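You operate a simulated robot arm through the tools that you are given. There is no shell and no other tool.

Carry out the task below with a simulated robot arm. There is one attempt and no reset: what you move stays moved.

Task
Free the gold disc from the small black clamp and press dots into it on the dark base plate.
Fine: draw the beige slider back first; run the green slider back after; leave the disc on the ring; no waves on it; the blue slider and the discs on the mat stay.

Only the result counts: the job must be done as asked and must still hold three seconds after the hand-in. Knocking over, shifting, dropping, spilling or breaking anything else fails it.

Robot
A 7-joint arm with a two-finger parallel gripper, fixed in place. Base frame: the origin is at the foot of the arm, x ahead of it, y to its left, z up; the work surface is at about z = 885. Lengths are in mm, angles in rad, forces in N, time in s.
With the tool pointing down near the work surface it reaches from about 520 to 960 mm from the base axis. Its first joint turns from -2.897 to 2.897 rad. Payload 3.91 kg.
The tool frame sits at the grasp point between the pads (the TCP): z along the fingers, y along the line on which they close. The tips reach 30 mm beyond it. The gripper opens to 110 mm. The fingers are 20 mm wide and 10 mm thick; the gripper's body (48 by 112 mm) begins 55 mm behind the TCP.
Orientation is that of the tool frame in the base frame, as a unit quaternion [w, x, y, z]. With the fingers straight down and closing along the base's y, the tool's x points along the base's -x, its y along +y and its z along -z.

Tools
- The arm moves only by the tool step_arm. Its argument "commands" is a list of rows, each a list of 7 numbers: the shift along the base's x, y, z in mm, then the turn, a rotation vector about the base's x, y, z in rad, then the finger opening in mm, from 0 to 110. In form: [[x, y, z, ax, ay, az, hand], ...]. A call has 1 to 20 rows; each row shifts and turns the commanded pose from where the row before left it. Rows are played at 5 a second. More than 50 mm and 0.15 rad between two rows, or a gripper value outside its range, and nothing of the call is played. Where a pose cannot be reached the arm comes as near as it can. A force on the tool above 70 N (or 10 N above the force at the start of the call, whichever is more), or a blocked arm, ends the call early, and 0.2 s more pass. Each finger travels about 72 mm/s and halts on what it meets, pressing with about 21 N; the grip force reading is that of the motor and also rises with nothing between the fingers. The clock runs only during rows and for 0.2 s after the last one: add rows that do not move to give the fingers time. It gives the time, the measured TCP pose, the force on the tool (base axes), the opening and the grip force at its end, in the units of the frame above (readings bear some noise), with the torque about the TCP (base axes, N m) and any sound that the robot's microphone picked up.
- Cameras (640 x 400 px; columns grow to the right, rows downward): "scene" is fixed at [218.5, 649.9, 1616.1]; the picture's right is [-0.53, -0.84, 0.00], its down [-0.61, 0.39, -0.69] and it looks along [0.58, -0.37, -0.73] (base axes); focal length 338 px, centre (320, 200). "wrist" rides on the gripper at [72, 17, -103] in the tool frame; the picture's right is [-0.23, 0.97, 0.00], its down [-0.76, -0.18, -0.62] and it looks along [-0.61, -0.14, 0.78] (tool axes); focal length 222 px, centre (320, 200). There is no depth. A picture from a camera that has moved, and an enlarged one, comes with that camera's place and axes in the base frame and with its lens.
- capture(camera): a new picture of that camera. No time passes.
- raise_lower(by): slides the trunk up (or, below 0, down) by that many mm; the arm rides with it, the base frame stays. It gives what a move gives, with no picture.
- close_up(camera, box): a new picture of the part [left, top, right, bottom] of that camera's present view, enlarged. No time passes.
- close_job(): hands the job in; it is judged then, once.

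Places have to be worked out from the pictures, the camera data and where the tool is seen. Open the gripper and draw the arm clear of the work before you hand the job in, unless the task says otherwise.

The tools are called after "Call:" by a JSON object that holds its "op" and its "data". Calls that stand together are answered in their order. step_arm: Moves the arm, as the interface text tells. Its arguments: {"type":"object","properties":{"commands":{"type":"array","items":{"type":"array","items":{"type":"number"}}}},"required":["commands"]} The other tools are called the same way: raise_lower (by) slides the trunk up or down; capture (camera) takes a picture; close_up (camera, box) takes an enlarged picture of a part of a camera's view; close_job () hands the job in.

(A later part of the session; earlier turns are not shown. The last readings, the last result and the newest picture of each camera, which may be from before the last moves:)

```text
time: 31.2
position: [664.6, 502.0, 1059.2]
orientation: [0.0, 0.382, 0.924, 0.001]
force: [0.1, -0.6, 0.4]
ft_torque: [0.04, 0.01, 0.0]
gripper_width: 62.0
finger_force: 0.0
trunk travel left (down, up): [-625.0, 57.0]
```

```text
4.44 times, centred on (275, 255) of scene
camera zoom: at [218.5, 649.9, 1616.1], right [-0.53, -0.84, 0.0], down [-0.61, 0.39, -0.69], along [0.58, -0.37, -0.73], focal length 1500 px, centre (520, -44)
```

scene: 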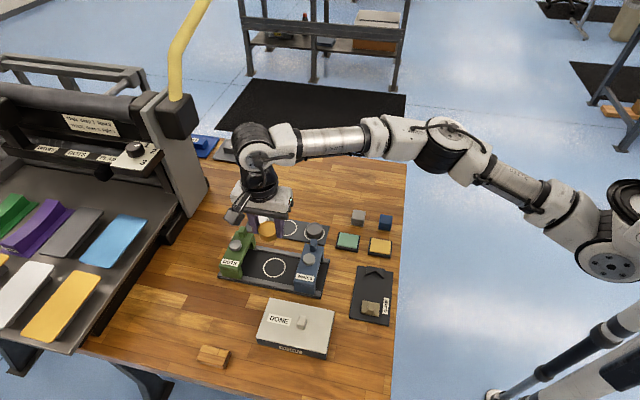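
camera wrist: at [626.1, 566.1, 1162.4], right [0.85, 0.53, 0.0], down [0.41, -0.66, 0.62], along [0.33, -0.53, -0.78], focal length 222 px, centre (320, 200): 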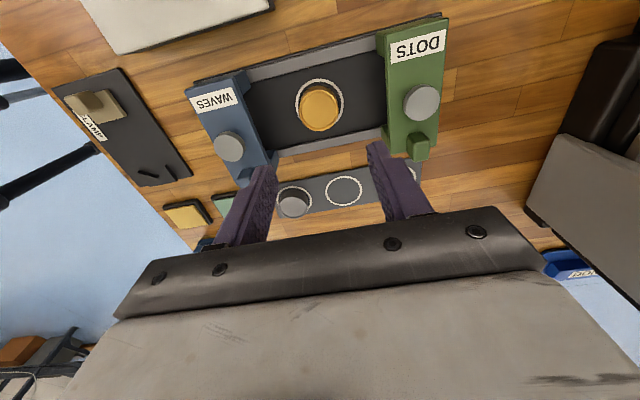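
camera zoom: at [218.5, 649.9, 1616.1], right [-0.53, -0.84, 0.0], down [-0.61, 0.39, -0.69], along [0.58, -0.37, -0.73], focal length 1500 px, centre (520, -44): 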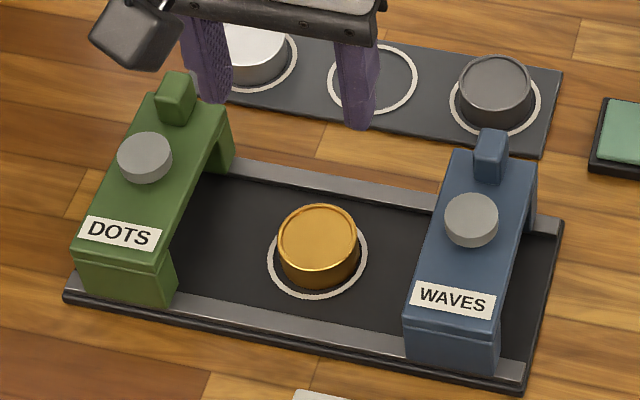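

Call:
{"op": "close_up", "data": {"camera": "wrist", "box": [180, 10, 460, 200]}}

Call:
{"op": "close_up", "data": {"camera": "scene", "box": [210, 220, 290, 290]}}

```text
2.11 times, centred on (320, 105) of wrist
camera zoom: at [626.1, 566.1, 1162.4], right [0.85, 0.53, 0.0], down [0.41, -0.66, 0.62], along [0.33, -0.53, -0.78], focal length 468 px, centre (320, 400)
```

zoom: 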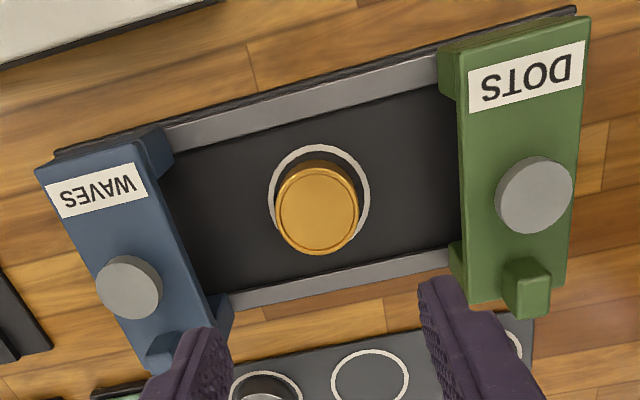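

```text
5.71 times, centred on (250, 255) of scene
camera zoom: at [218.5, 649.9, 1616.1], right [-0.53, -0.84, 0.0], down [-0.61, 0.39, -0.69], along [0.58, -0.37, -0.73], focal length 1929 px, centre (720, -114)
```

zoom: 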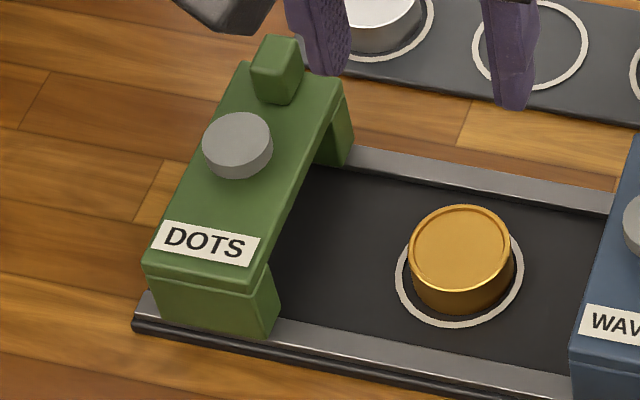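

The disc sits in the ring. The green handle's top is near (757.5, 534, 968) and its button near (732, 566, 956), roughly 90 mm along the rail from the ring. I'm moving over the handle (still yaw -45°, fingers closing along the rail).

Call:
{"op": "step_arm", "data": {"commands": [[24, 8, 0, 0, 0, 0, 60], [24, 8, 0, 0, 0, 0, 60], [24, 8, 0, 0, 0, 0, 60], [21, 8, 0, 0, 0, 0, 60], [0, 0, -20, 0, 0, 0, 60], [0, 0, 0, 0, 0, 0, 60]]}}

Call:
{"op": "capture", "data": {"camera": "wrist"}}

Call:
{"op": "close_up", "data": {"camera": "scene", "box": [200, 170, 320, 290]}}

```text
time: 32.6
position: [731.0, 507.7, 1035.0]
orientation: [0.001, 0.383, 0.924, 0.0]
force: [0.9, -0.9, -0.4]
ft_torque: [0.0, 0.01, 0.02]
gripper_width: 60.2
finger_force: 0.0
out of reach, approached as far as the arm can: row 3, 4
trunk travel left (down, up): [-625.0, 57.0]
```

```text
taken
camera wrist: at [692.4, 570.5, 1138.9], right [0.85, 0.53, 0.0], down [0.41, -0.66, 0.62], along [0.33, -0.53, -0.78], focal length 222 px, centre (320, 200)
```

wrist: 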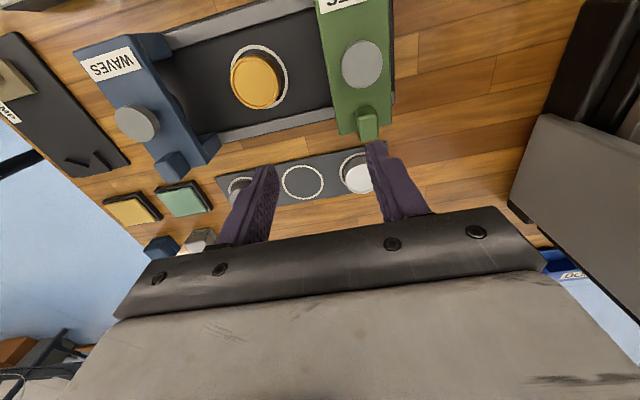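

```text
3.33 times, centred on (260, 230) of scene
camera zoom: at [218.5, 649.9, 1616.1], right [-0.53, -0.84, 0.0], down [-0.61, 0.39, -0.69], along [0.58, -0.37, -0.73], focal length 1125 px, centre (520, 100)
```

zoom: 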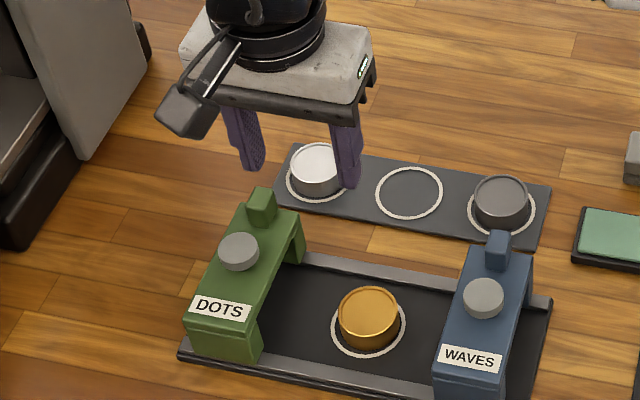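

The arm's reach is limited at this height. Raising the trunk should bring the arm's shoulder closer to the needed height, so I'll raise it by 55 mm while the hand is in free space.

Call:
{"op": "raise_lower", "data": {"by": 55}}

```text
time: 33.6
position: [730.9, 506.7, 1089.9]
orientation: [0.0, 0.382, 0.924, 0.0]
force: [0.5, -0.6, -0.6]
ft_torque: [-0.01, -0.02, 0.03]
gripper_width: 60.0
finger_force: 0.1
trunk travel left (down, up): [-680.0, 2.0]
```

Now I'm descending to tips near 985 and shifting over the handle.

Call:
{"op": "step_arm", "data": {"commands": [[0, 0, -30, 0, 0, 0, 60], [0, 0, -30, 0, 0, 0, 60], [0, 0, -13, 0, 0, 0, 60], [13, 13, 0, 0, 0, 0, 60], [13, 13, 0, 0, 0, 0, 60], [0, 0, 0, 0, 0, 0, 60]]}}

Call:
{"op": "capture", "data": {"camera": "wrist"}}

Call:
{"op": "close_up", "data": {"camera": "scene", "box": [200, 190, 300, 290]}}

```text
time: 35.0
position: [739.9, 518.7, 1016.2]
orientation: [0.0, 0.383, 0.924, -0.001]
force: [0.7, 0.5, 0.0]
ft_torque: [0.02, 0.01, -0.02]
gripper_width: 60.0
finger_force: 0.0
out of reach, approached as far as the arm can: row 4, 5
trunk travel left (down, up): [-680.0, 2.0]
```

```text
taken
camera wrist: at [701.6, 582.0, 1120.2], right [0.85, 0.53, 0.0], down [0.41, -0.66, 0.62], along [0.33, -0.53, -0.78], focal length 222 px, centre (320, 200)
```

wrist: 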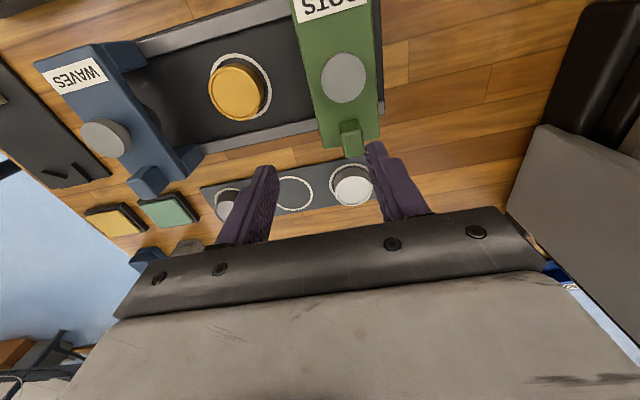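

```text
4.00 times, centred on (250, 240) of scene
camera zoom: at [218.5, 649.9, 1616.1], right [-0.53, -0.84, 0.0], down [-0.61, 0.39, -0.69], along [0.58, -0.37, -0.73], focal length 1350 px, centre (600, 40)
```

zoom: 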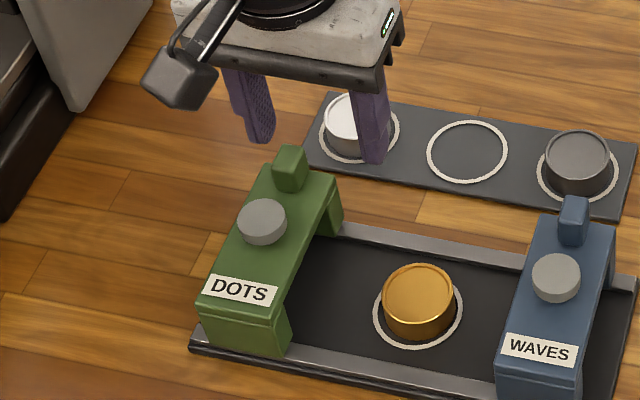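

The arm tops out at a radius of about 904 mm with the tool vertical, but the handle is at about 927. I'll turn the hand to yaw +45°, so the fingers close across the rail, and then tilt it outward about 0.2 rad to gain reach.

Call:
{"op": "step_arm", "data": {"commands": [[-3, -3, 4, 0, 0, 0.143, 60], [-3, -3, 4, 0, 0, 0.143, 60], [0, 0, 4, 0, 0, 0.143, 60], [0, 0, 0, 0, 0, 0.143, 60], [0, 0, 0, 0, 0, 0.143, 60], [0, 0, 0, 0, 0, 0.143, 60], [0, 0, 0, 0, 0, 0.143, 60], [0, 0, 0, 0, 0, 0.143, 54], [0, 0, 0, 0, 0, 0.143, 50], [0, 0, 0, 0, 0, 0.143, 46], [0, 0, 0, 0, 0, 0.143, 46], [0, 0, 0, 0.071, -0.0703, 0, 46], [0, 0, 0, 0.071, -0.0703, 0, 46], [0, 0, 0, 0, 0, 0, 46]]}}

Call:
{"op": "capture", "data": {"camera": "wrist"}}

Call:
{"op": "capture", "data": {"camera": "scene"}}

```text
time: 38.0
position: [736.2, 511.8, 1026.0]
orientation: [0.093, -0.382, 0.919, 0.038]
force: [-0.3, 0.6, 0.6]
ft_torque: [-0.02, -0.03, 0.01]
gripper_width: 45.9
finger_force: 0.1
trunk travel left (down, up): [-680.0, 2.0]
```

```text
taken
camera wrist: at [659.3, 459.0, 1114.3], right [-0.53, 0.84, 0.05], down [0.56, 0.32, 0.76], along [0.63, 0.43, -0.65], focal length 222 px, centre (320, 200)
```

wrist: 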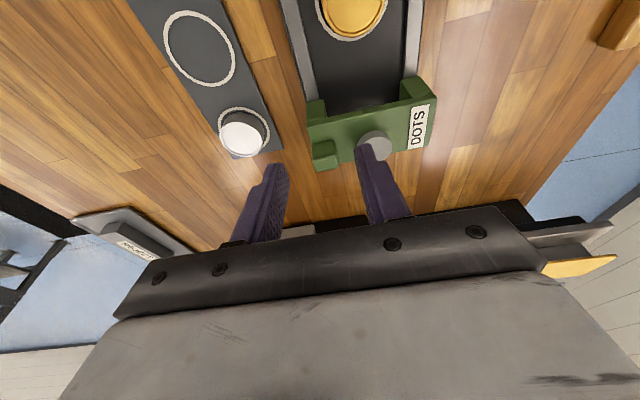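

```text
taken
```

scene: 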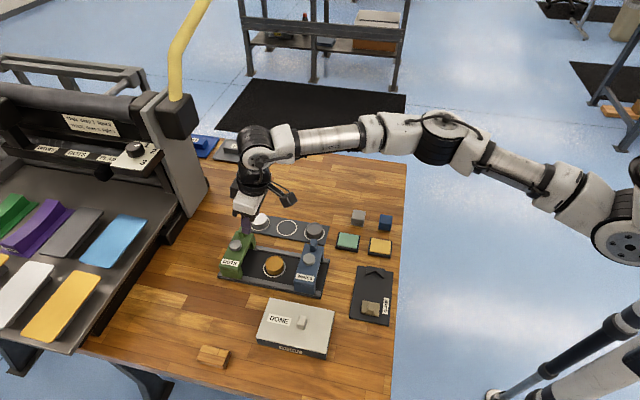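

The tilt works. I'm zooming to place the handle.

Call:
{"op": "close_up", "data": {"camera": "wrist", "box": [290, 60, 450, 180]}}

```text
3.33 times, centred on (370, 120) of wrist
camera zoom: at [659.3, 459.0, 1114.3], right [-0.53, 0.84, 0.05], down [0.56, 0.32, 0.76], along [0.63, 0.43, -0.65], focal length 740 px, centre (153, 467)
```

zoom: 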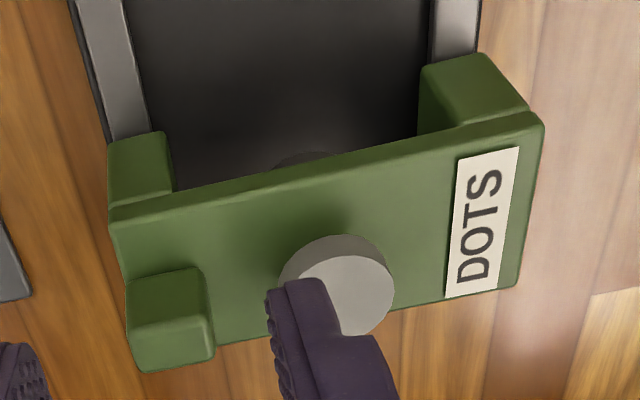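

Handle centre is about (759, 535) at s≈+44 from the plate centreline, and about 20 mm wide. The button edge is near, so I'll use a narrow 32 mm opening. I'm moving over it at height first.

Call:
{"op": "step_arm", "data": {"commands": [[7, 7, 0, 0, 0, 0, 36], [7, 7, 0, 0, 0, 0, 32], [7, 6, 0, 0, 0, 0, 32], [0, 0, -12, 0, 0, 0, 32], [0, 0, -8, 0, 0, 0, 32], [0, 0, 0, 0, 0, 0, 32]]}}

Call:
{"op": "close_up", "data": {"camera": "wrist", "box": [220, 80, 420, 230]}}

Call:
{"op": "close_up", "data": {"camera": "scene", "box": [200, 200, 300, 290]}}

```text
time: 39.4
position: [757.8, 529.9, 1006.5]
orientation: [0.092, -0.383, 0.919, 0.038]
force: [-1.0, -0.4, 0.3]
ft_torque: [0.03, -0.02, 0.02]
gripper_width: 32.1
finger_force: 0.1
trunk travel left (down, up): [-680.0, 2.0]
```

```text
2.67 times, centred on (320, 155) of wrist
camera zoom: at [681.0, 477.7, 1094.8], right [-0.53, 0.84, 0.05], down [0.57, 0.32, 0.76], along [0.63, 0.43, -0.65], focal length 592 px, centre (320, 320)
```

zoom: 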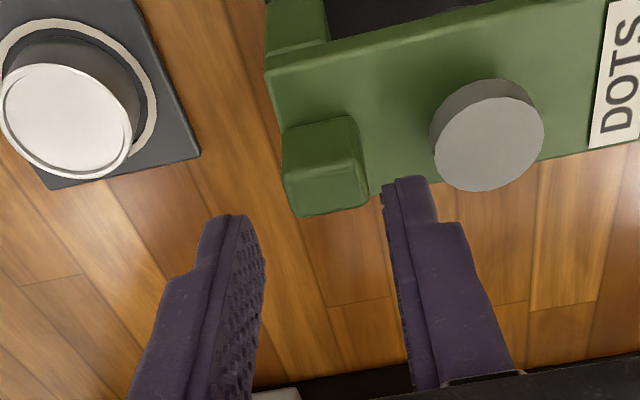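

```text
4.44 times, centred on (250, 245) of scene
camera zoom: at [218.5, 649.9, 1616.1], right [-0.53, -0.84, 0.0], down [-0.61, 0.39, -0.69], along [0.58, -0.37, -0.73], focal length 1500 px, centre (631, 0)
```

zoom: 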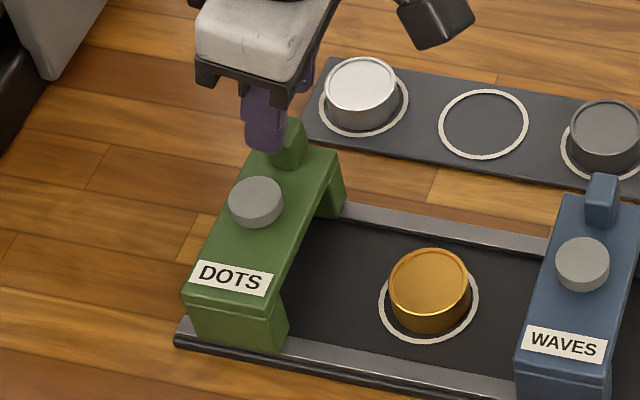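

The handle is centred near (759, 536). I'm correcting by (-1.2, +2.3), lowering so the tips straddle the handle, and looking before closing.

Call:
{"op": "step_arm", "data": {"commands": [[-1.2, 2.3, -6, 0, 0, 0, 32], [0, 0, -6, 0, 0, 0, 32], [0, 0, -5, 0, 0, 0, 32], [0, 0, -3, 0, 0, 0, 32], [0, 0, -2, 0, 0, 0, 32], [0, 0, 0, 0, 0, 0, 32]]}}

Call:
{"op": "close_up", "data": {"camera": "wrist", "box": [220, 80, 420, 230]}}

Call:
{"op": "close_up", "data": {"camera": "scene", "box": [220, 210, 280, 270]}}

```text
time: 40.8
position: [756.3, 533.2, 986.4]
orientation: [0.091, -0.383, 0.919, 0.037]
force: [0.7, 0.6, 0.1]
ft_torque: [0.02, 0.02, 0.03]
gripper_width: 32.1
finger_force: 0.0
trunk travel left (down, up): [-680.0, 2.0]
```

```text
2.67 times, centred on (320, 155) of wrist
camera zoom: at [680.5, 480.5, 1072.7], right [-0.53, 0.84, 0.05], down [0.57, 0.32, 0.76], along [0.63, 0.43, -0.65], focal length 592 px, centre (320, 320)
```

zoom: 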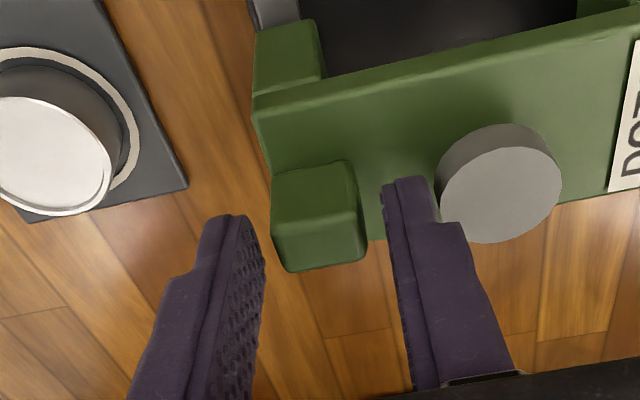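

```text
6.67 times, centred on (250, 240) of scene
camera zoom: at [218.5, 649.9, 1616.1], right [-0.53, -0.84, 0.0], down [-0.61, 0.39, -0.69], along [0.58, -0.37, -0.73], focal length 2250 px, centre (787, -67)
```

zoom: 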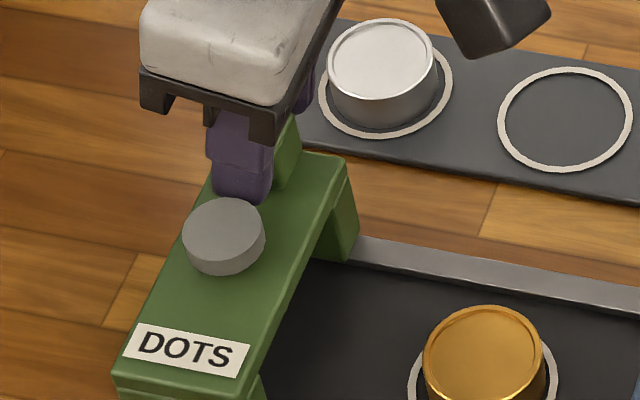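

The fingers straddle the handle with the tips near 956. I'm lowering 2 mm and closing.

Call:
{"op": "step_arm", "data": {"commands": [[0, 0, -2, 0, 0, 0, 32], [0, 0, 0, 0, 0, 0, 22], [0, 0, 0, 0, 0, 0, 14], [0, 0, 0, 0, 0, 0, 10], [0, 0, 0, 0, 0, 0, 10]]}}

Call:
{"op": "close_up", "data": {"camera": "wrist", "box": [220, 80, 420, 230]}}

```text
time: 42.0
position: [756.8, 532.4, 982.9]
orientation: [0.092, -0.382, 0.919, 0.04]
force: [-1.4, 1.6, -1.3]
ft_torque: [0.38, -0.28, -0.38]
gripper_width: 21.6
finger_force: 45.3
trunk travel left (down, up): [-680.0, 2.0]
```

```text
2.67 times, centred on (320, 155) of wrist
camera zoom: at [680.2, 480.5, 1070.8], right [-0.53, 0.84, 0.05], down [0.57, 0.32, 0.76], along [0.63, 0.43, -0.65], focal length 592 px, centre (320, 320)
```

zoom: 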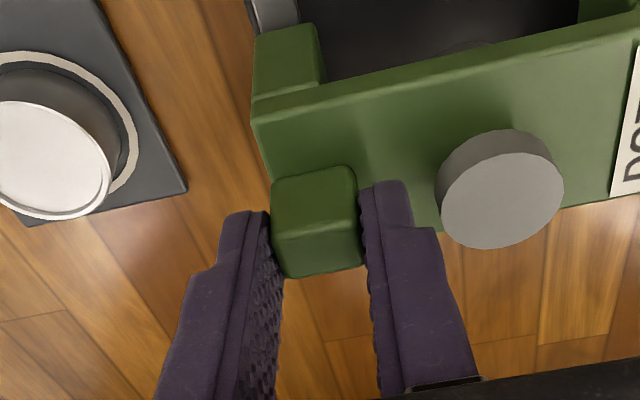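

The handle is gripped (21.6 mm). I'm dragging inward along the rail, first a short test of 12 mm.

Call:
{"op": "step_arm", "data": {"commands": [[-2.8, -2.8, 0, 0, 0, 0, 10], [-2.8, -2.8, 0, 0, 0, 0, 10], [-2.8, -2.8, 0, 0, 0, 0, 10], [0, 0, 0, 0, 0, 0, 10]]}}

Call:
{"op": "close_up", "data": {"camera": "wrist", "box": [220, 80, 420, 230]}}

Call:
{"op": "close_up", "data": {"camera": "scene", "box": [200, 200, 340, 300]}}

```text
time: 43.0
position: [747.8, 524.3, 982.8]
orientation: [0.093, -0.382, 0.919, 0.038]
force: [-1.5, 0.4, -1.9]
ft_torque: [0.52, -0.37, -0.25]
gripper_width: 21.8
finger_force: 45.3
trunk travel left (down, up): [-680.0, 2.0]
```

```text
2.67 times, centred on (320, 155) of wrist
camera zoom: at [672.3, 472.5, 1070.8], right [-0.53, 0.84, 0.05], down [0.57, 0.32, 0.76], along [0.63, 0.43, -0.65], focal length 592 px, centre (320, 320)
```

zoom: 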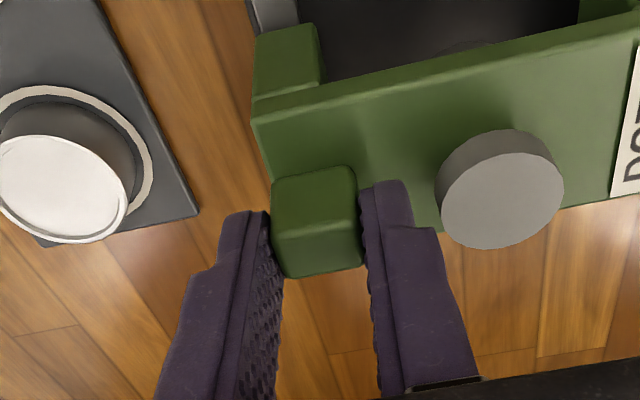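

```text
4.00 times, centred on (270, 250) of scene
camera zoom: at [218.5, 649.9, 1616.1], right [-0.53, -0.84, 0.0], down [-0.61, 0.39, -0.69], along [0.58, -0.37, -0.73], focal length 1350 px, centre (520, 0)
```

zoom: 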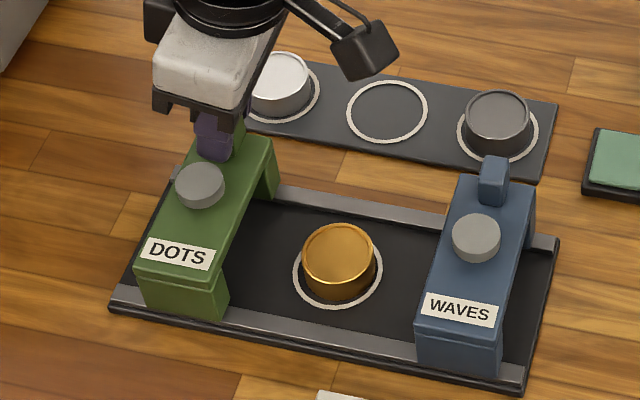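

The slider follows freely. I'm moving another 30 mm, then checking the clearance between the stamp and the disc.

Call:
{"op": "step_arm", "data": {"commands": [[-3.5, -3.55, 0, 0, 0, 0, 10], [-3.5, -3.55, 0, 0, 0, 0, 10], [-3.5, -3.55, 0, 0, 0, 0, 10], [-3.5, -3.55, 0, 0, 0, 0, 10], [-3.5, -3.55, 0, 0, 0, 0, 10], [-3.5, -3.55, 0, 0, 0, 0, 10], [0, 0, 0, 0, 0, 0, 10]]}}

Call:
{"op": "capture", "data": {"camera": "wrist"}}

Call:
{"op": "close_up", "data": {"camera": "scene", "box": [220, 220, 320, 290]}}

```text
time: 44.6
position: [727.2, 504.6, 982.5]
orientation: [0.091, -0.381, 0.919, 0.038]
force: [4.7, -5.9, -9.2]
ft_torque: [0.43, -0.91, -0.19]
gripper_width: 21.9
finger_force: 45.0
trunk travel left (down, up): [-680.0, 2.0]
```

```text
taken
camera wrist: at [651.6, 452.2, 1070.9], right [-0.53, 0.85, 0.04], down [0.57, 0.32, 0.76], along [0.63, 0.43, -0.65], focal length 222 px, centre (320, 200)
```

wrist: 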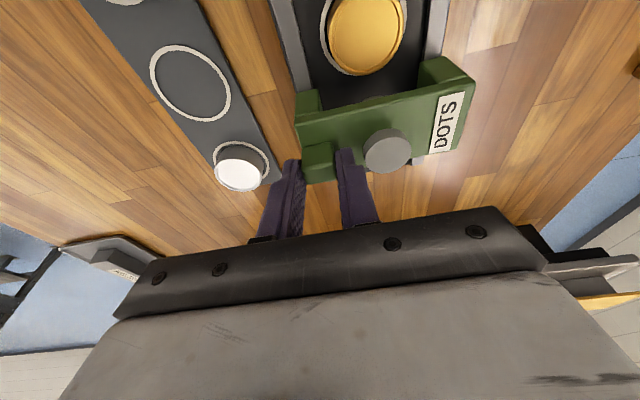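

```text
5.71 times, centred on (270, 255) of scene
camera zoom: at [218.5, 649.9, 1616.1], right [-0.53, -0.84, 0.0], down [-0.61, 0.39, -0.69], along [0.58, -0.37, -0.73], focal length 1929 px, centre (606, -114)
```

zoom: 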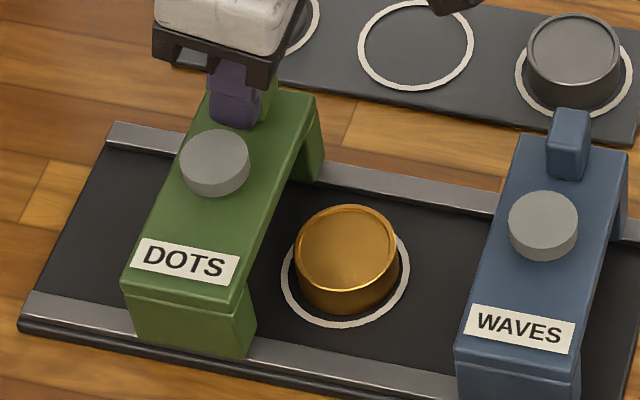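

A slight side load shows the rail is nearer 44°. I'm zooming to check the clearance under the bridge.

Call:
{"op": "close_up", "data": {"camera": "wrist", "box": [280, 0, 480, 190]}}

Call:
{"op": "close_up", "data": {"camera": "scene", "box": [240, 235, 300, 285]}}

```text
2.11 times, centred on (380, 95) of wrist
camera zoom: at [651.6, 452.2, 1070.9], right [-0.53, 0.85, 0.04], down [0.57, 0.32, 0.76], along [0.63, 0.43, -0.65], focal length 468 px, centre (194, 421)
```

zoom: 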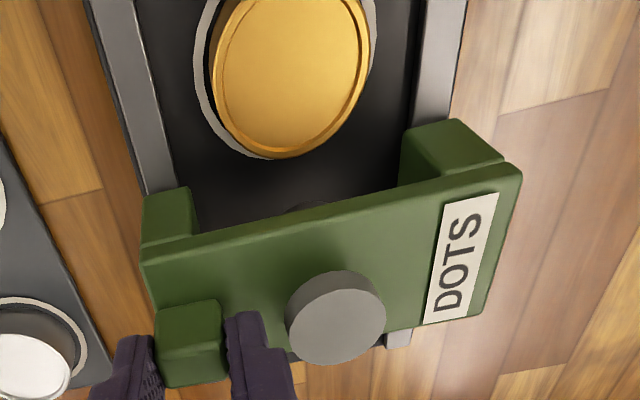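

```text
8.00 times, centred on (270, 260) of scene
camera zoom: at [218.5, 649.9, 1616.1], right [-0.53, -0.84, 0.0], down [-0.61, 0.39, -0.69], along [0.58, -0.37, -0.73], focal length 2700 px, centre (720, -280)
```

zoom: 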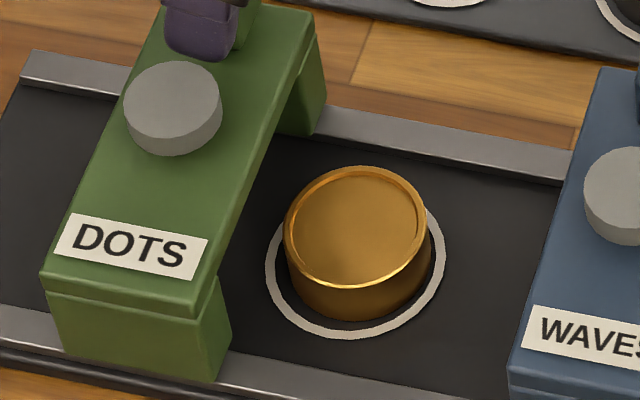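

The stamp foot appears to sit a few millimetres above the disc top. I'm continuing about 40 mm more, with the direction slightly corrected.

Call:
{"op": "step_arm", "data": {"commands": [[-3.2, -4.3, 0, 0, 0, 0, 10], [-3.5, -3.6, 0, 0, 0, 0, 10], [-3.5, -3.6, 0, 0, 0, 0, 10], [-3.5, -3.6, 0, 0, 0, 0, 10], [-3.5, -3.6, 0, 0, 0, 0, 10], [-3.5, -3.6, 0, 0, 0, 0, 10], [-3.5, -3.6, 0, 0, 0, 0, 10], [-3.5, -3.6, 0, 0, 0, 0, 10], [0, 0, 0, 0, 0, 0, 10]]}}

Call:
{"op": "capture", "data": {"camera": "wrist"}}

Call:
{"op": "close_up", "data": {"camera": "scene", "box": [220, 220, 320, 290]}}

```text
time: 46.6
position: [698.4, 476.0, 982.4]
orientation: [0.092, -0.382, 0.918, 0.04]
force: [0.9, -2.1, 1.3]
ft_torque: [0.47, -0.4, -0.3]
gripper_width: 21.4
finger_force: 44.6
trunk travel left (down, up): [-680.0, 2.0]
```

```text
taken
camera wrist: at [622.6, 422.8, 1070.7], right [-0.53, 0.84, 0.05], down [0.56, 0.32, 0.76], along [0.63, 0.43, -0.65], focal length 222 px, centre (320, 200)
```

wrist: 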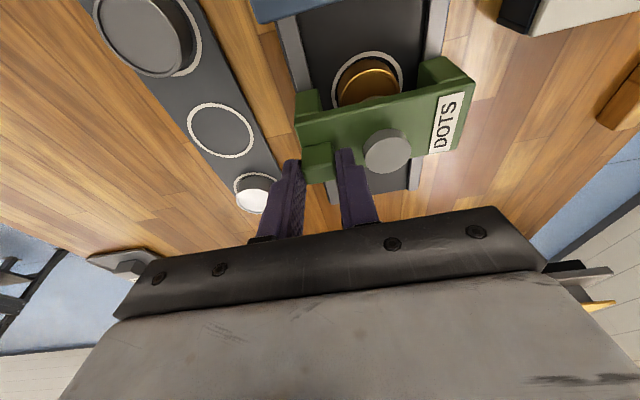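

```text
5.71 times, centred on (270, 255) of scene
camera zoom: at [218.5, 649.9, 1616.1], right [-0.53, -0.84, 0.0], down [-0.61, 0.39, -0.69], along [0.58, -0.37, -0.73], focal length 1929 px, centre (606, -114)
```

zoom: 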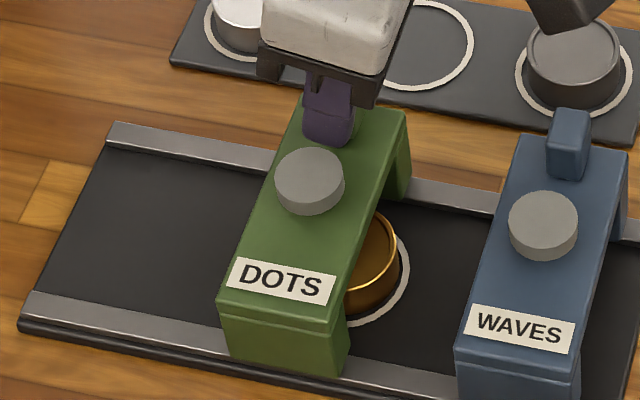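

The disc is undisturbed and the button is about 10 mm short of the ring centre. I'm moving the last 10 mm.

Call:
{"op": "step_arm", "data": {"commands": [[-2.3, -2.4, 0, 0, 0, 0, 10], [-2.4, -2.4, 0, 0, 0, 0, 10], [-2.3, -2.4, 0, 0, 0, 0, 10], [0, 0, 0, 0, 0, 0, 10], [0, 0, 0, 0, 0, 0, 10]]}}

Call:
{"op": "close_up", "data": {"camera": "wrist", "box": [280, 20, 480, 180]}}

Call:
{"op": "close_up", "data": {"camera": "scene", "box": [220, 220, 320, 290]}}

```text
time: 47.8
position: [691.6, 468.7, 984.4]
orientation: [0.093, -0.382, 0.919, 0.039]
force: [13.1, 12.3, 3.8]
ft_torque: [-0.37, 0.34, -0.35]
gripper_width: 21.8
finger_force: 44.5
trunk travel left (down, up): [-680.0, 2.0]
```

```text
2.50 times, centred on (380, 100) of wrist
camera zoom: at [616.4, 416.7, 1070.7], right [-0.53, 0.84, 0.05], down [0.56, 0.31, 0.76], along [0.63, 0.43, -0.65], focal length 555 px, centre (170, 450)
```

zoom: 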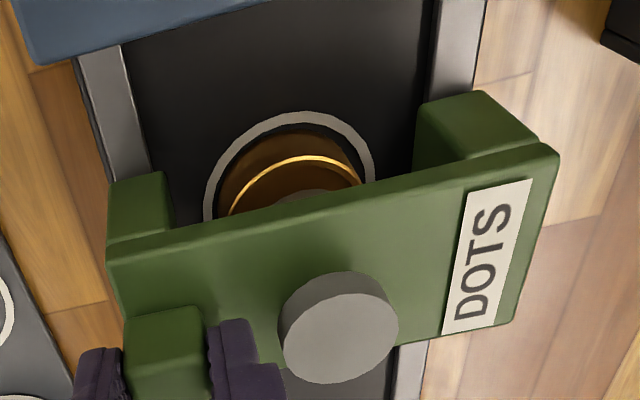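

```text
5.71 times, centred on (270, 255) of scene
camera zoom: at [218.5, 649.9, 1616.1], right [-0.53, -0.84, 0.0], down [-0.61, 0.39, -0.69], along [0.58, -0.37, -0.73], focal length 1929 px, centre (606, -114)
```

zoom: 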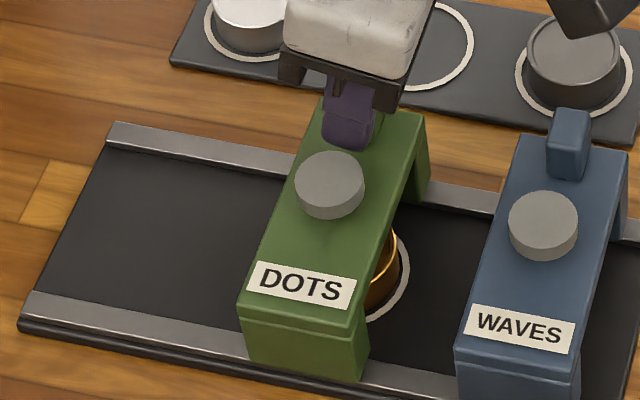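

The push-back of about 18 N along the rail means the slider reached its end stop right over the ring, and the disc is unmoved. I'm releasing the handle and rising clear.

Call:
{"op": "step_arm", "data": {"commands": [[0.7, 0.7, 0, 0, 0, 0, 10], [0, 0, 0, 0, 0, 0, 20], [0, 0, 0, 0, 0, 0, 32], [0, 0, 0, 0, 0, 0, 32], [0, 0, 15, 0, 0, 0, 32], [0, 0, 25, 0, 0, 0, 32], [0, 0, 25, 0, 0, 0, 20], [0, 0, 0, -0.071, 0.0703, 0, 0], [0, 0, 0, -0.071, 0.0703, 0, 0], [0, 0, 0, 0, 0, 0, 0]]}}

Call:
{"op": "capture", "data": {"camera": "wrist"}}

Call:
{"op": "close_up", "data": {"camera": "scene", "box": [220, 220, 320, 290]}}

```text
time: 50.0
position: [691.9, 466.5, 1048.4]
orientation: [-0.001, -0.384, 0.923, -0.001]
force: [-0.2, 0.2, -0.4]
ft_torque: [-0.02, 0.02, 0.02]
gripper_width: 0.0
finger_force: 21.0
trunk travel left (down, up): [-680.0, 2.0]
```

```text
taken
camera wrist: at [629.6, 428.3, 1154.2], right [-0.53, 0.85, 0.0], down [0.66, 0.42, 0.62], along [0.53, 0.33, -0.78], focal length 222 px, centre (320, 200)
```

wrist: 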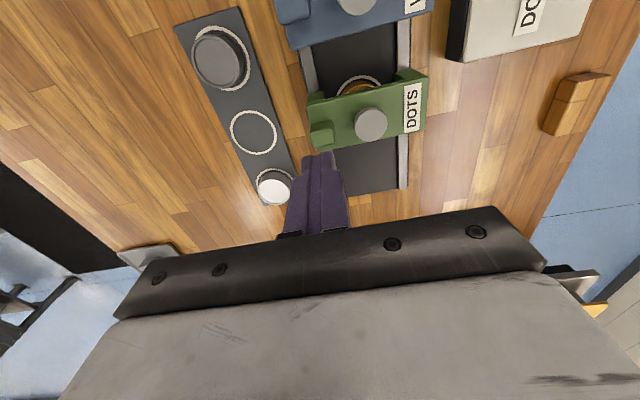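

```text
5.71 times, centred on (270, 255) of scene
camera zoom: at [218.5, 649.9, 1616.1], right [-0.53, -0.84, 0.0], down [-0.61, 0.39, -0.69], along [0.58, -0.37, -0.73], focal length 1929 px, centre (606, -114)
```

zoom: 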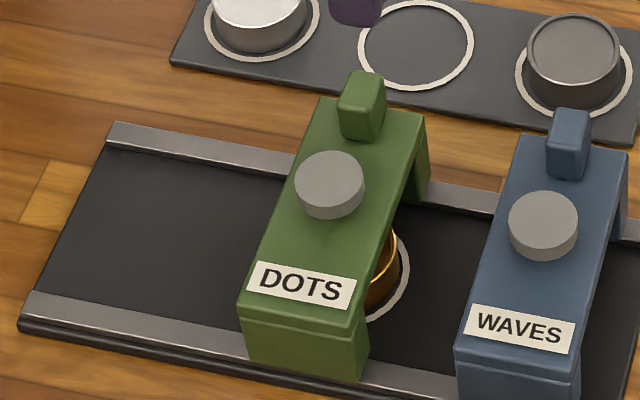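

The slider stayed in place. The button is at about (666, 504, 956), right over the disc. I'm moving the closed fingers above it.

Call:
{"op": "step_arm", "data": {"commands": [[-9, 13, 0, 0, 0, 0, 0], [-9, 13, 0, 0, 0, 0, 0], [-8, 11.5, 0, 0, 0, 0, 0], [0, 0, -25, 0, 0, 0, 0], [0, 0, -20, 0, 0, 0, 0], [0, 0, -8, 0, 0, 0, 0], [0, 0, 0, 0, 0, 0, 0]]}}

Call:
{"op": "close_up", "data": {"camera": "wrist", "box": [220, 60, 440, 220]}}

Call:
{"op": "close_up", "data": {"camera": "scene", "box": [220, 220, 320, 290]}}

```text
time: 51.6
position: [667.9, 503.9, 997.0]
orientation: [0.0, -0.384, 0.923, 0.0]
force: [0.1, -0.4, -0.4]
ft_torque: [-0.01, 0.0, 0.01]
gripper_width: 0.0
finger_force: 21.1
trunk travel left (down, up): [-680.0, 2.0]
```

```text
2.50 times, centred on (330, 140) of wrist
camera zoom: at [604.9, 465.6, 1099.6], right [-0.53, 0.85, 0.0], down [0.66, 0.41, 0.62], along [0.53, 0.33, -0.78], focal length 555 px, centre (295, 350)
```

zoom: 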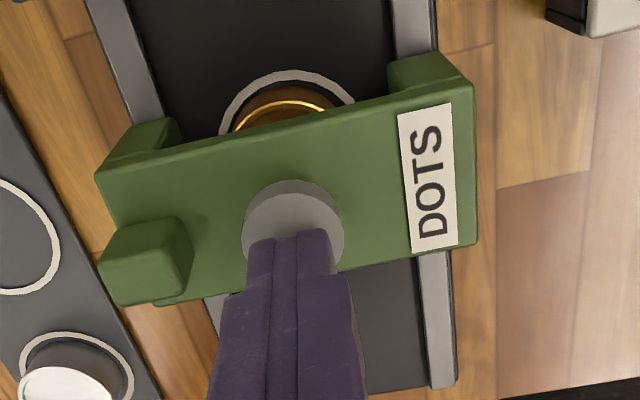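

```text
5.71 times, centred on (270, 255) of scene
camera zoom: at [218.5, 649.9, 1616.1], right [-0.53, -0.84, 0.0], down [-0.61, 0.39, -0.69], along [0.58, -0.37, -0.73], focal length 1929 px, centre (606, -114)
```

zoom: 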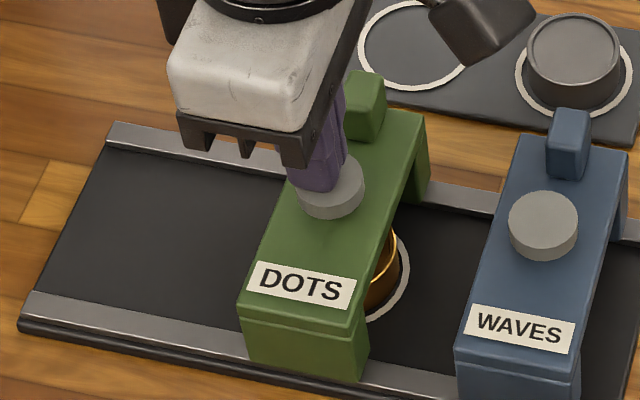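

The fingers are centred above the button. I'm lowering to contact and pressing gently.

Call:
{"op": "step_arm", "data": {"commands": [[-1.2, 0.3, -5, 0, 0, 0, 0], [0, 0, -3, 0, 0, 0, 0], [0, 0, -2, 0, 0, 0, 0], [0, 0, -2, 0, 0, 0, 0], [0, 0, 0, 0, 0, 0, 0]]}}

Call:
{"op": "step_arm", "data": {"commands": [[0, 0, -2, 0, 0, 0, 0], [0, 0, -2, 0, 0, 0, 0], [0, 0, 0, 0, 0, 0, 0]]}}

```text
time: 52.8
position: [666.1, 505.7, 987.2]
orientation: [0.002, -0.383, 0.924, 0.001]
force: [9.2, -1.2, 25.4]
ft_torque: [-0.07, -0.26, 0.06]
gripper_width: 0.0
finger_force: 21.0
trunk travel left (down, up): [-680.0, 2.0]
```

```text
time: 53.6
position: [666.2, 505.0, 987.0]
orientation: [0.005, -0.382, 0.924, 0.002]
force: [18.9, -2.0, 47.7]
ft_torque: [-0.13, -0.41, -0.09]
gripper_width: 0.0
finger_force: 21.0
trunk travel left (down, up): [-680.0, 2.0]
```

Contact with 48 N and little travel so far. I'm pressing a little more.

Call:
{"op": "step_arm", "data": {"commands": [[0, 0, -1, 0, 0, 0, 0], [0, 0, -0.7, 0, 0, 0, 0], [0, 0, 0, 0, 0, 0, 0]]}}

Call:
{"op": "close_up", "data": {"camera": "scene", "box": [220, 220, 320, 290]}}

Call:
{"op": "close_up", "data": {"camera": "wrist", "box": [220, 60, 440, 220]}}

```text
time: 54.4
position: [664.9, 504.4, 987.1]
orientation: [0.006, -0.384, 0.923, 0.003]
force: [21.1, -0.8, 55.8]
ft_torque: [-0.17, -0.41, 0.0]
gripper_width: 0.0
finger_force: 21.0
trunk travel left (down, up): [-680.0, 2.0]
```

```text
5.71 times, centred on (270, 255) of scene
camera zoom: at [218.5, 649.9, 1616.1], right [-0.53, -0.84, 0.0], down [-0.61, 0.39, -0.69], along [0.58, -0.37, -0.73], focal length 1929 px, centre (606, -114)
```

zoom: 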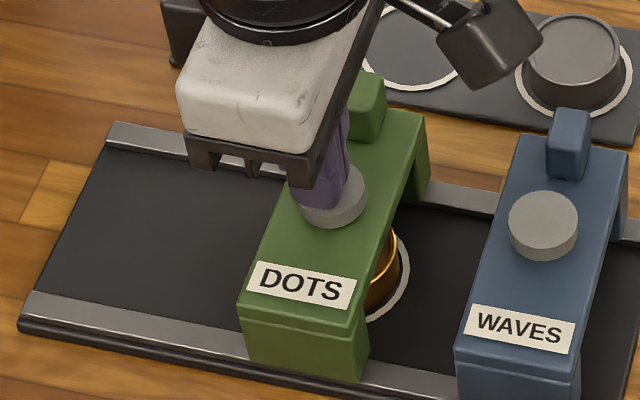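

```text
2.50 times, centred on (330, 140) of wrist
camera zoom: at [601.4, 465.3, 1089.9], right [-0.53, 0.85, 0.0], down [0.66, 0.41, 0.63], along [0.54, 0.34, -0.77], focal length 555 px, centre (295, 350)
```

zoom: 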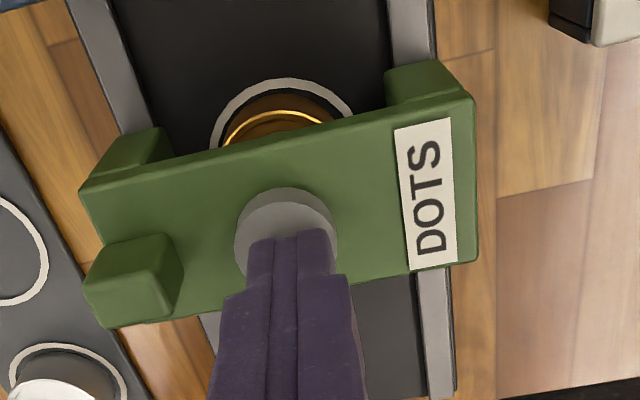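

The button has gone down some 5 mm and now sits firm at 56 N, so the stamp seems to be on the disc. I'll press slightly more and hold briefly, then lift and inspect.

Call:
{"op": "step_arm", "data": {"commands": [[0.3, 0, -1, 0, 0, 0, 0], [0, 0, 0, 0, 0, 0, 0], [0, 0, 0, 0, 0, 0, 0]]}}

Call:
{"op": "step_arm", "data": {"commands": [[0, 0, 3, 0, 0, 0, 0], [0, 0, 3, 0, 0, 0, 0], [0, 0, 5, 0, 0, 0, 0], [0, 0, 10, 0, 0, 0, 0], [0, 0, 15, 0, 0, 0, 0], [0, 0, 0, 0, 0, 0, 0]]}}

Call:
{"op": "close_up", "data": {"camera": "scene", "box": [220, 220, 320, 290]}}

Call:
{"op": "close_up", "data": {"camera": "wrist", "box": [240, 30, 440, 190]}}

```text
time: 55.2
position: [663.6, 504.6, 987.0]
orientation: [0.006, -0.385, 0.923, 0.004]
force: [17.6, 0.7, 58.9]
ft_torque: [-0.19, -0.34, 0.07]
gripper_width: 0.1
finger_force: 20.9
trunk travel left (down, up): [-680.0, 2.0]
```

```text
time: 56.6
position: [664.9, 504.6, 1010.5]
orientation: [-0.001, -0.385, 0.923, 0.0]
force: [-0.3, 0.7, -0.2]
ft_torque: [0.0, 0.0, 0.0]
gripper_width: 0.1
finger_force: 21.1
trunk travel left (down, up): [-680.0, 2.0]
```

```text
5.71 times, centred on (270, 255) of scene
camera zoom: at [218.5, 649.9, 1616.1], right [-0.53, -0.84, 0.0], down [-0.61, 0.39, -0.69], along [0.58, -0.37, -0.73], focal length 1929 px, centre (606, -114)
```

zoom: 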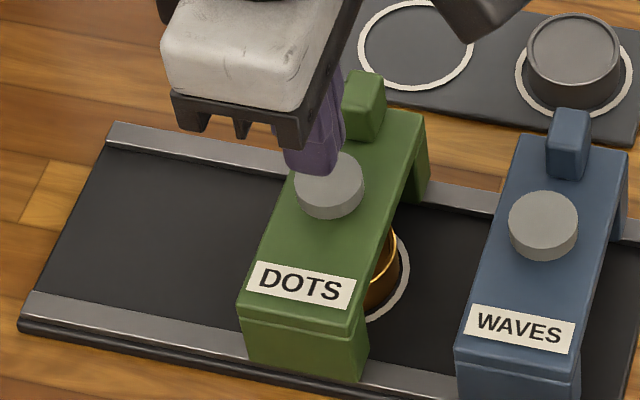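

```text
2.50 times, centred on (340, 110) of wrist
camera zoom: at [602.1, 466.4, 1115.1], right [-0.53, 0.85, 0.0], down [0.66, 0.42, 0.62], along [0.53, 0.33, -0.78], focal length 555 px, centre (270, 425)
```

zoom: 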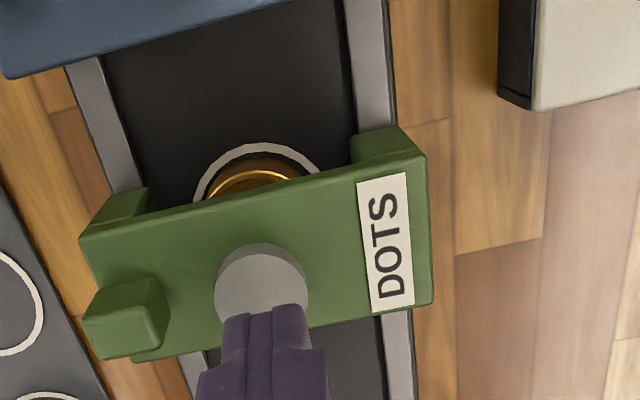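

The button sprang back up, so the press is done. Next I re-grip the green handle the same way (tilted, at about (692, 469)) to run the slider back, after which the disc can be inspected.

Call:
{"op": "step_arm", "data": {"commands": [[0, 0, 20, 0, 0, 0, 0], [0, 0, 18, 0, 0, 0, 10], [9, -12, 0, 0, 0, 0, 32], [9, -12, 0, 0, 0, 0, 32], [9, -11.5, 0, 0, 0, 0, 32], [0, 0, 0, 0.071, -0.0703, 0, 32], [0, 0, 0, 0.071, -0.0703, 0, 32], [0, 0, -20, 0, 0, 0, 32], [0, 0, -18, 0, 0, 0, 32], [0, 0, 0, 0, 0, 0, 32]]}}

Call:
{"op": "close_up", "data": {"camera": "wrist", "box": [220, 80, 420, 230]}}

```text
time: 58.8
position: [693.1, 471.1, 1012.4]
orientation: [0.092, -0.383, 0.919, 0.039]
force: [0.6, -0.5, 0.6]
ft_torque: [0.02, 0.0, 0.02]
gripper_width: 32.1
finger_force: 0.0
trunk travel left (down, up): [-680.0, 2.0]
```

```text
2.67 times, centred on (320, 155) of wrist
camera zoom: at [617.1, 418.0, 1100.3], right [-0.53, 0.84, 0.05], down [0.57, 0.32, 0.76], along [0.63, 0.43, -0.65], focal length 592 px, centre (320, 320)
```

zoom: 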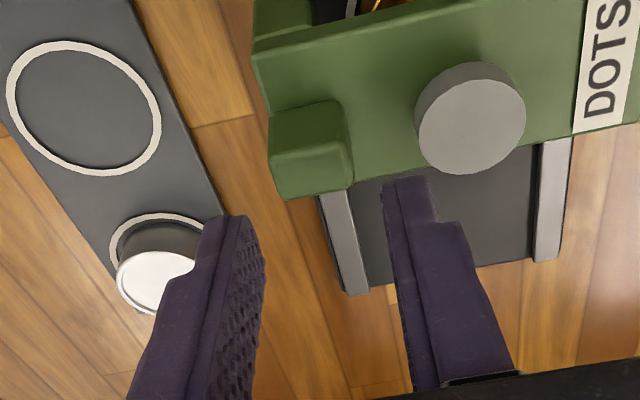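

The view is consistent with the earlier grip pose. I'm shifting by (-1.4, -2.2), lowering to the same height as before, and closing on the handle.

Call:
{"op": "step_arm", "data": {"commands": [[-1.4, -2.2, -8, 0, 0, 0, 32], [0, 0, -8, 0, 0, 0, 32], [0, 0, -6, 0, 0, 0, 32], [0, 0, -4, 0, 0, 0, 32], [0, 0, -2, 0, 0, 0, 32], [0, 0, 0, 0, 0, 0, 32]]}}

Call:
{"op": "close_up", "data": {"camera": "wrist", "box": [220, 80, 420, 230]}}

```text
time: 60.2
position: [692.4, 468.0, 985.1]
orientation: [0.091, -0.383, 0.918, 0.04]
force: [-0.3, -0.1, -0.2]
ft_torque: [-0.04, -0.03, -0.01]
gripper_width: 32.0
finger_force: 0.0
trunk travel left (down, up): [-680.0, 2.0]
```

```text
2.67 times, centred on (320, 155) of wrist
camera zoom: at [615.7, 416.0, 1071.9], right [-0.53, 0.84, 0.05], down [0.57, 0.32, 0.76], along [0.63, 0.43, -0.65], focal length 592 px, centre (320, 320)
```

zoom: 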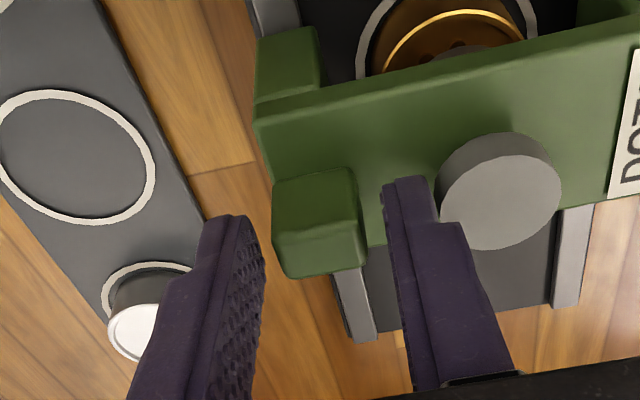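

A dark dot is already visible on the disc under the bridge. The pose matches the earlier grip, so I'm closing and sliding outward.

Call:
{"op": "step_arm", "data": {"commands": [[0, 0, -1.5, 0, 0, 0, 32], [0, 0, 0, 0, 0, 0, 22], [0, 0, 0, 0, 0, 0, 14], [0, 0, 0, 0, 0, 0, 10], [0, 0, 0, 0, 0, 0, 10], [2.5, 2.5, 0, 0, 0, 0, 10], [3.5, 3.55, 0, 0, 0, 0, 10], [3.5, 3.55, 0, 0, 0, 0, 10], [3.5, 3.55, 0, 0, 0, 0, 10], [3.5, 3.55, 0, 0, 0, 0, 10], [3.5, 3.55, 0, 0, 0, 0, 10], [0, 0, 0, 0, 0, 0, 10]]}}

Call:
{"op": "capture", "data": {"camera": "wrist"}}

Call:
{"op": "close_up", "data": {"camera": "scene", "box": [220, 220, 320, 290]}}

```text
time: 62.8
position: [712.7, 488.3, 984.6]
orientation: [0.092, -0.382, 0.919, 0.04]
force: [7.5, -5.3, 6.8]
ft_torque: [-1.11, 0.77, -0.21]
gripper_width: 21.8
finger_force: 45.1
trunk travel left (down, up): [-680.0, 2.0]
```

```text
taken
camera wrist: at [635.8, 436.0, 1070.9], right [-0.53, 0.84, 0.05], down [0.57, 0.32, 0.76], along [0.63, 0.43, -0.65], focal length 222 px, centre (320, 200)
```

wrist: 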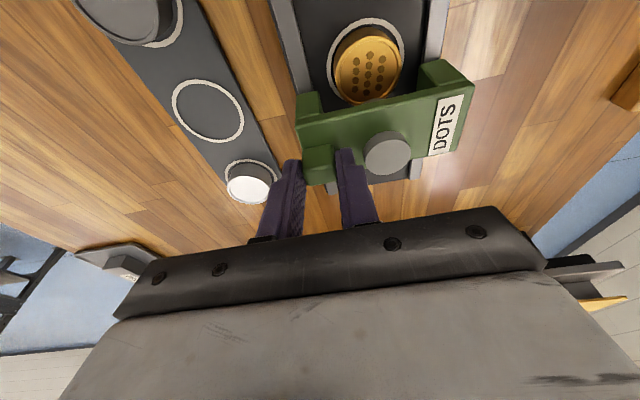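

```text
5.71 times, centred on (270, 255) of scene
camera zoom: at [218.5, 649.9, 1616.1], right [-0.53, -0.84, 0.0], down [-0.61, 0.39, -0.69], along [0.58, -0.37, -0.73], focal length 1929 px, centre (606, -114)
```

zoom: 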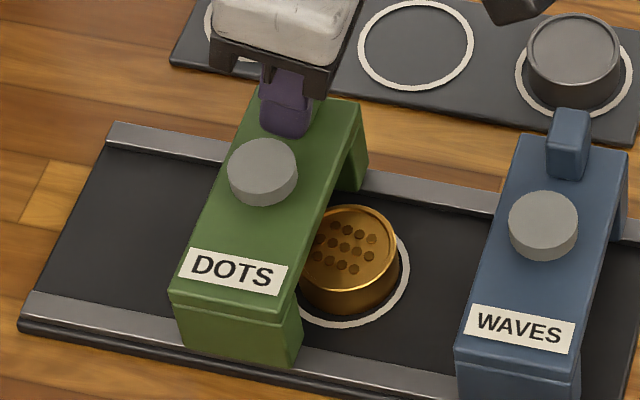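

The dots are in the disc. I'm continuing to run the green slider back to its original place.

Call:
{"op": "step_arm", "data": {"commands": [[3.6, 3.3, 0, 0, 0, 0, 10], [3.6, 3.5, 0, 0, 0, 0, 10], [3.6, 3.5, 0, 0, 0, 0, 10], [3.6, 3.5, 0, 0, 0, 0, 10], [3.6, 3.5, 0, 0, 0, 0, 10], [3.6, 3.5, 0, 0, 0, 0, 10], [3.6, 3.5, 0, 0, 0, 0, 10], [3.6, 3.5, 0, 0, 0, 0, 10], [3.6, 3.5, 0, 0, 0, 0, 10], [3.6, 3.5, 0, 0, 0, 0, 10], [3.6, 3.5, 0, 0, 0, 0, 10], [0, 0, 0, 0, 0, 0, 10]]}}

Call:
{"op": "close_up", "data": {"camera": "scene", "box": [200, 210, 340, 300]}}

```text
time: 65.4
position: [750.9, 527.1, 983.3]
orientation: [0.091, -0.382, 0.919, 0.038]
force: [-2.8, 4.6, 1.0]
ft_torque: [-0.34, 0.22, -0.38]
gripper_width: 22.1
finger_force: 45.4
trunk travel left (down, up): [-680.0, 2.0]
```

```text
4.44 times, centred on (270, 255) of scene
camera zoom: at [218.5, 649.9, 1616.1], right [-0.53, -0.84, 0.0], down [-0.61, 0.39, -0.69], along [0.58, -0.37, -0.73], focal length 1500 px, centre (542, -44)
```

zoom: 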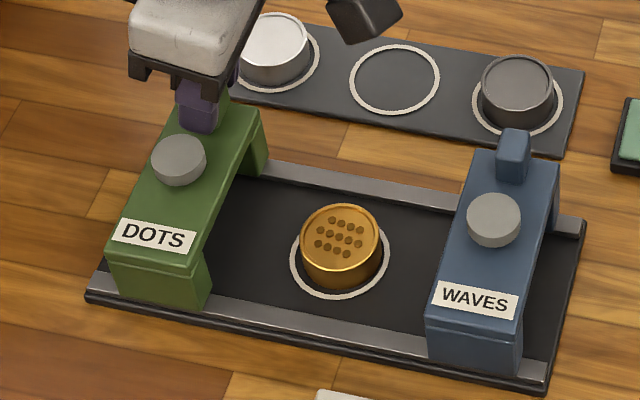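

About 8 mm remain to the starting position. I'm moving slowly and watching for the end stop.

Call:
{"op": "step_arm", "data": {"commands": [[2, 2, 0, 0, 0, 0, 10], [2, 2, 0, 0, 0, 0, 10], [2, 1.8, 0, 0, 0, 0, 10], [0, 0, 0, 0, 0, 0, 10]]}}

Call:
{"op": "close_up", "data": {"camera": "scene", "box": [200, 210, 340, 300]}}

```text
time: 66.4
position: [755.4, 532.3, 984.3]
orientation: [0.091, -0.383, 0.918, 0.037]
force: [-21.4, -10.1, -6.9]
ft_torque: [-0.01, 0.09, -0.12]
gripper_width: 21.7
finger_force: 45.9
trunk travel left (down, up): [-680.0, 2.0]
```

```text
4.44 times, centred on (270, 255) of scene
camera zoom: at [218.5, 649.9, 1616.1], right [-0.53, -0.84, 0.0], down [-0.61, 0.39, -0.69], along [0.58, -0.37, -0.73], focal length 1500 px, centre (542, -44)
```

zoom: 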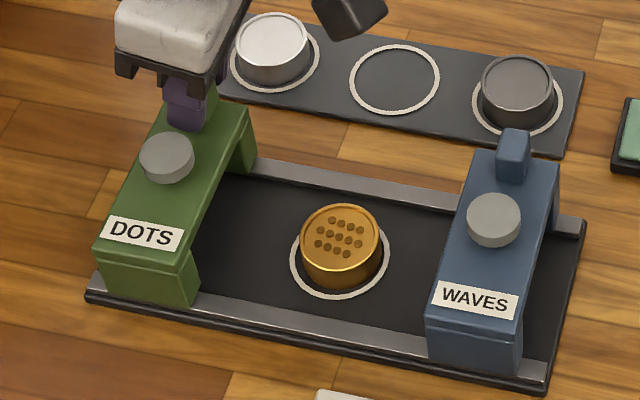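

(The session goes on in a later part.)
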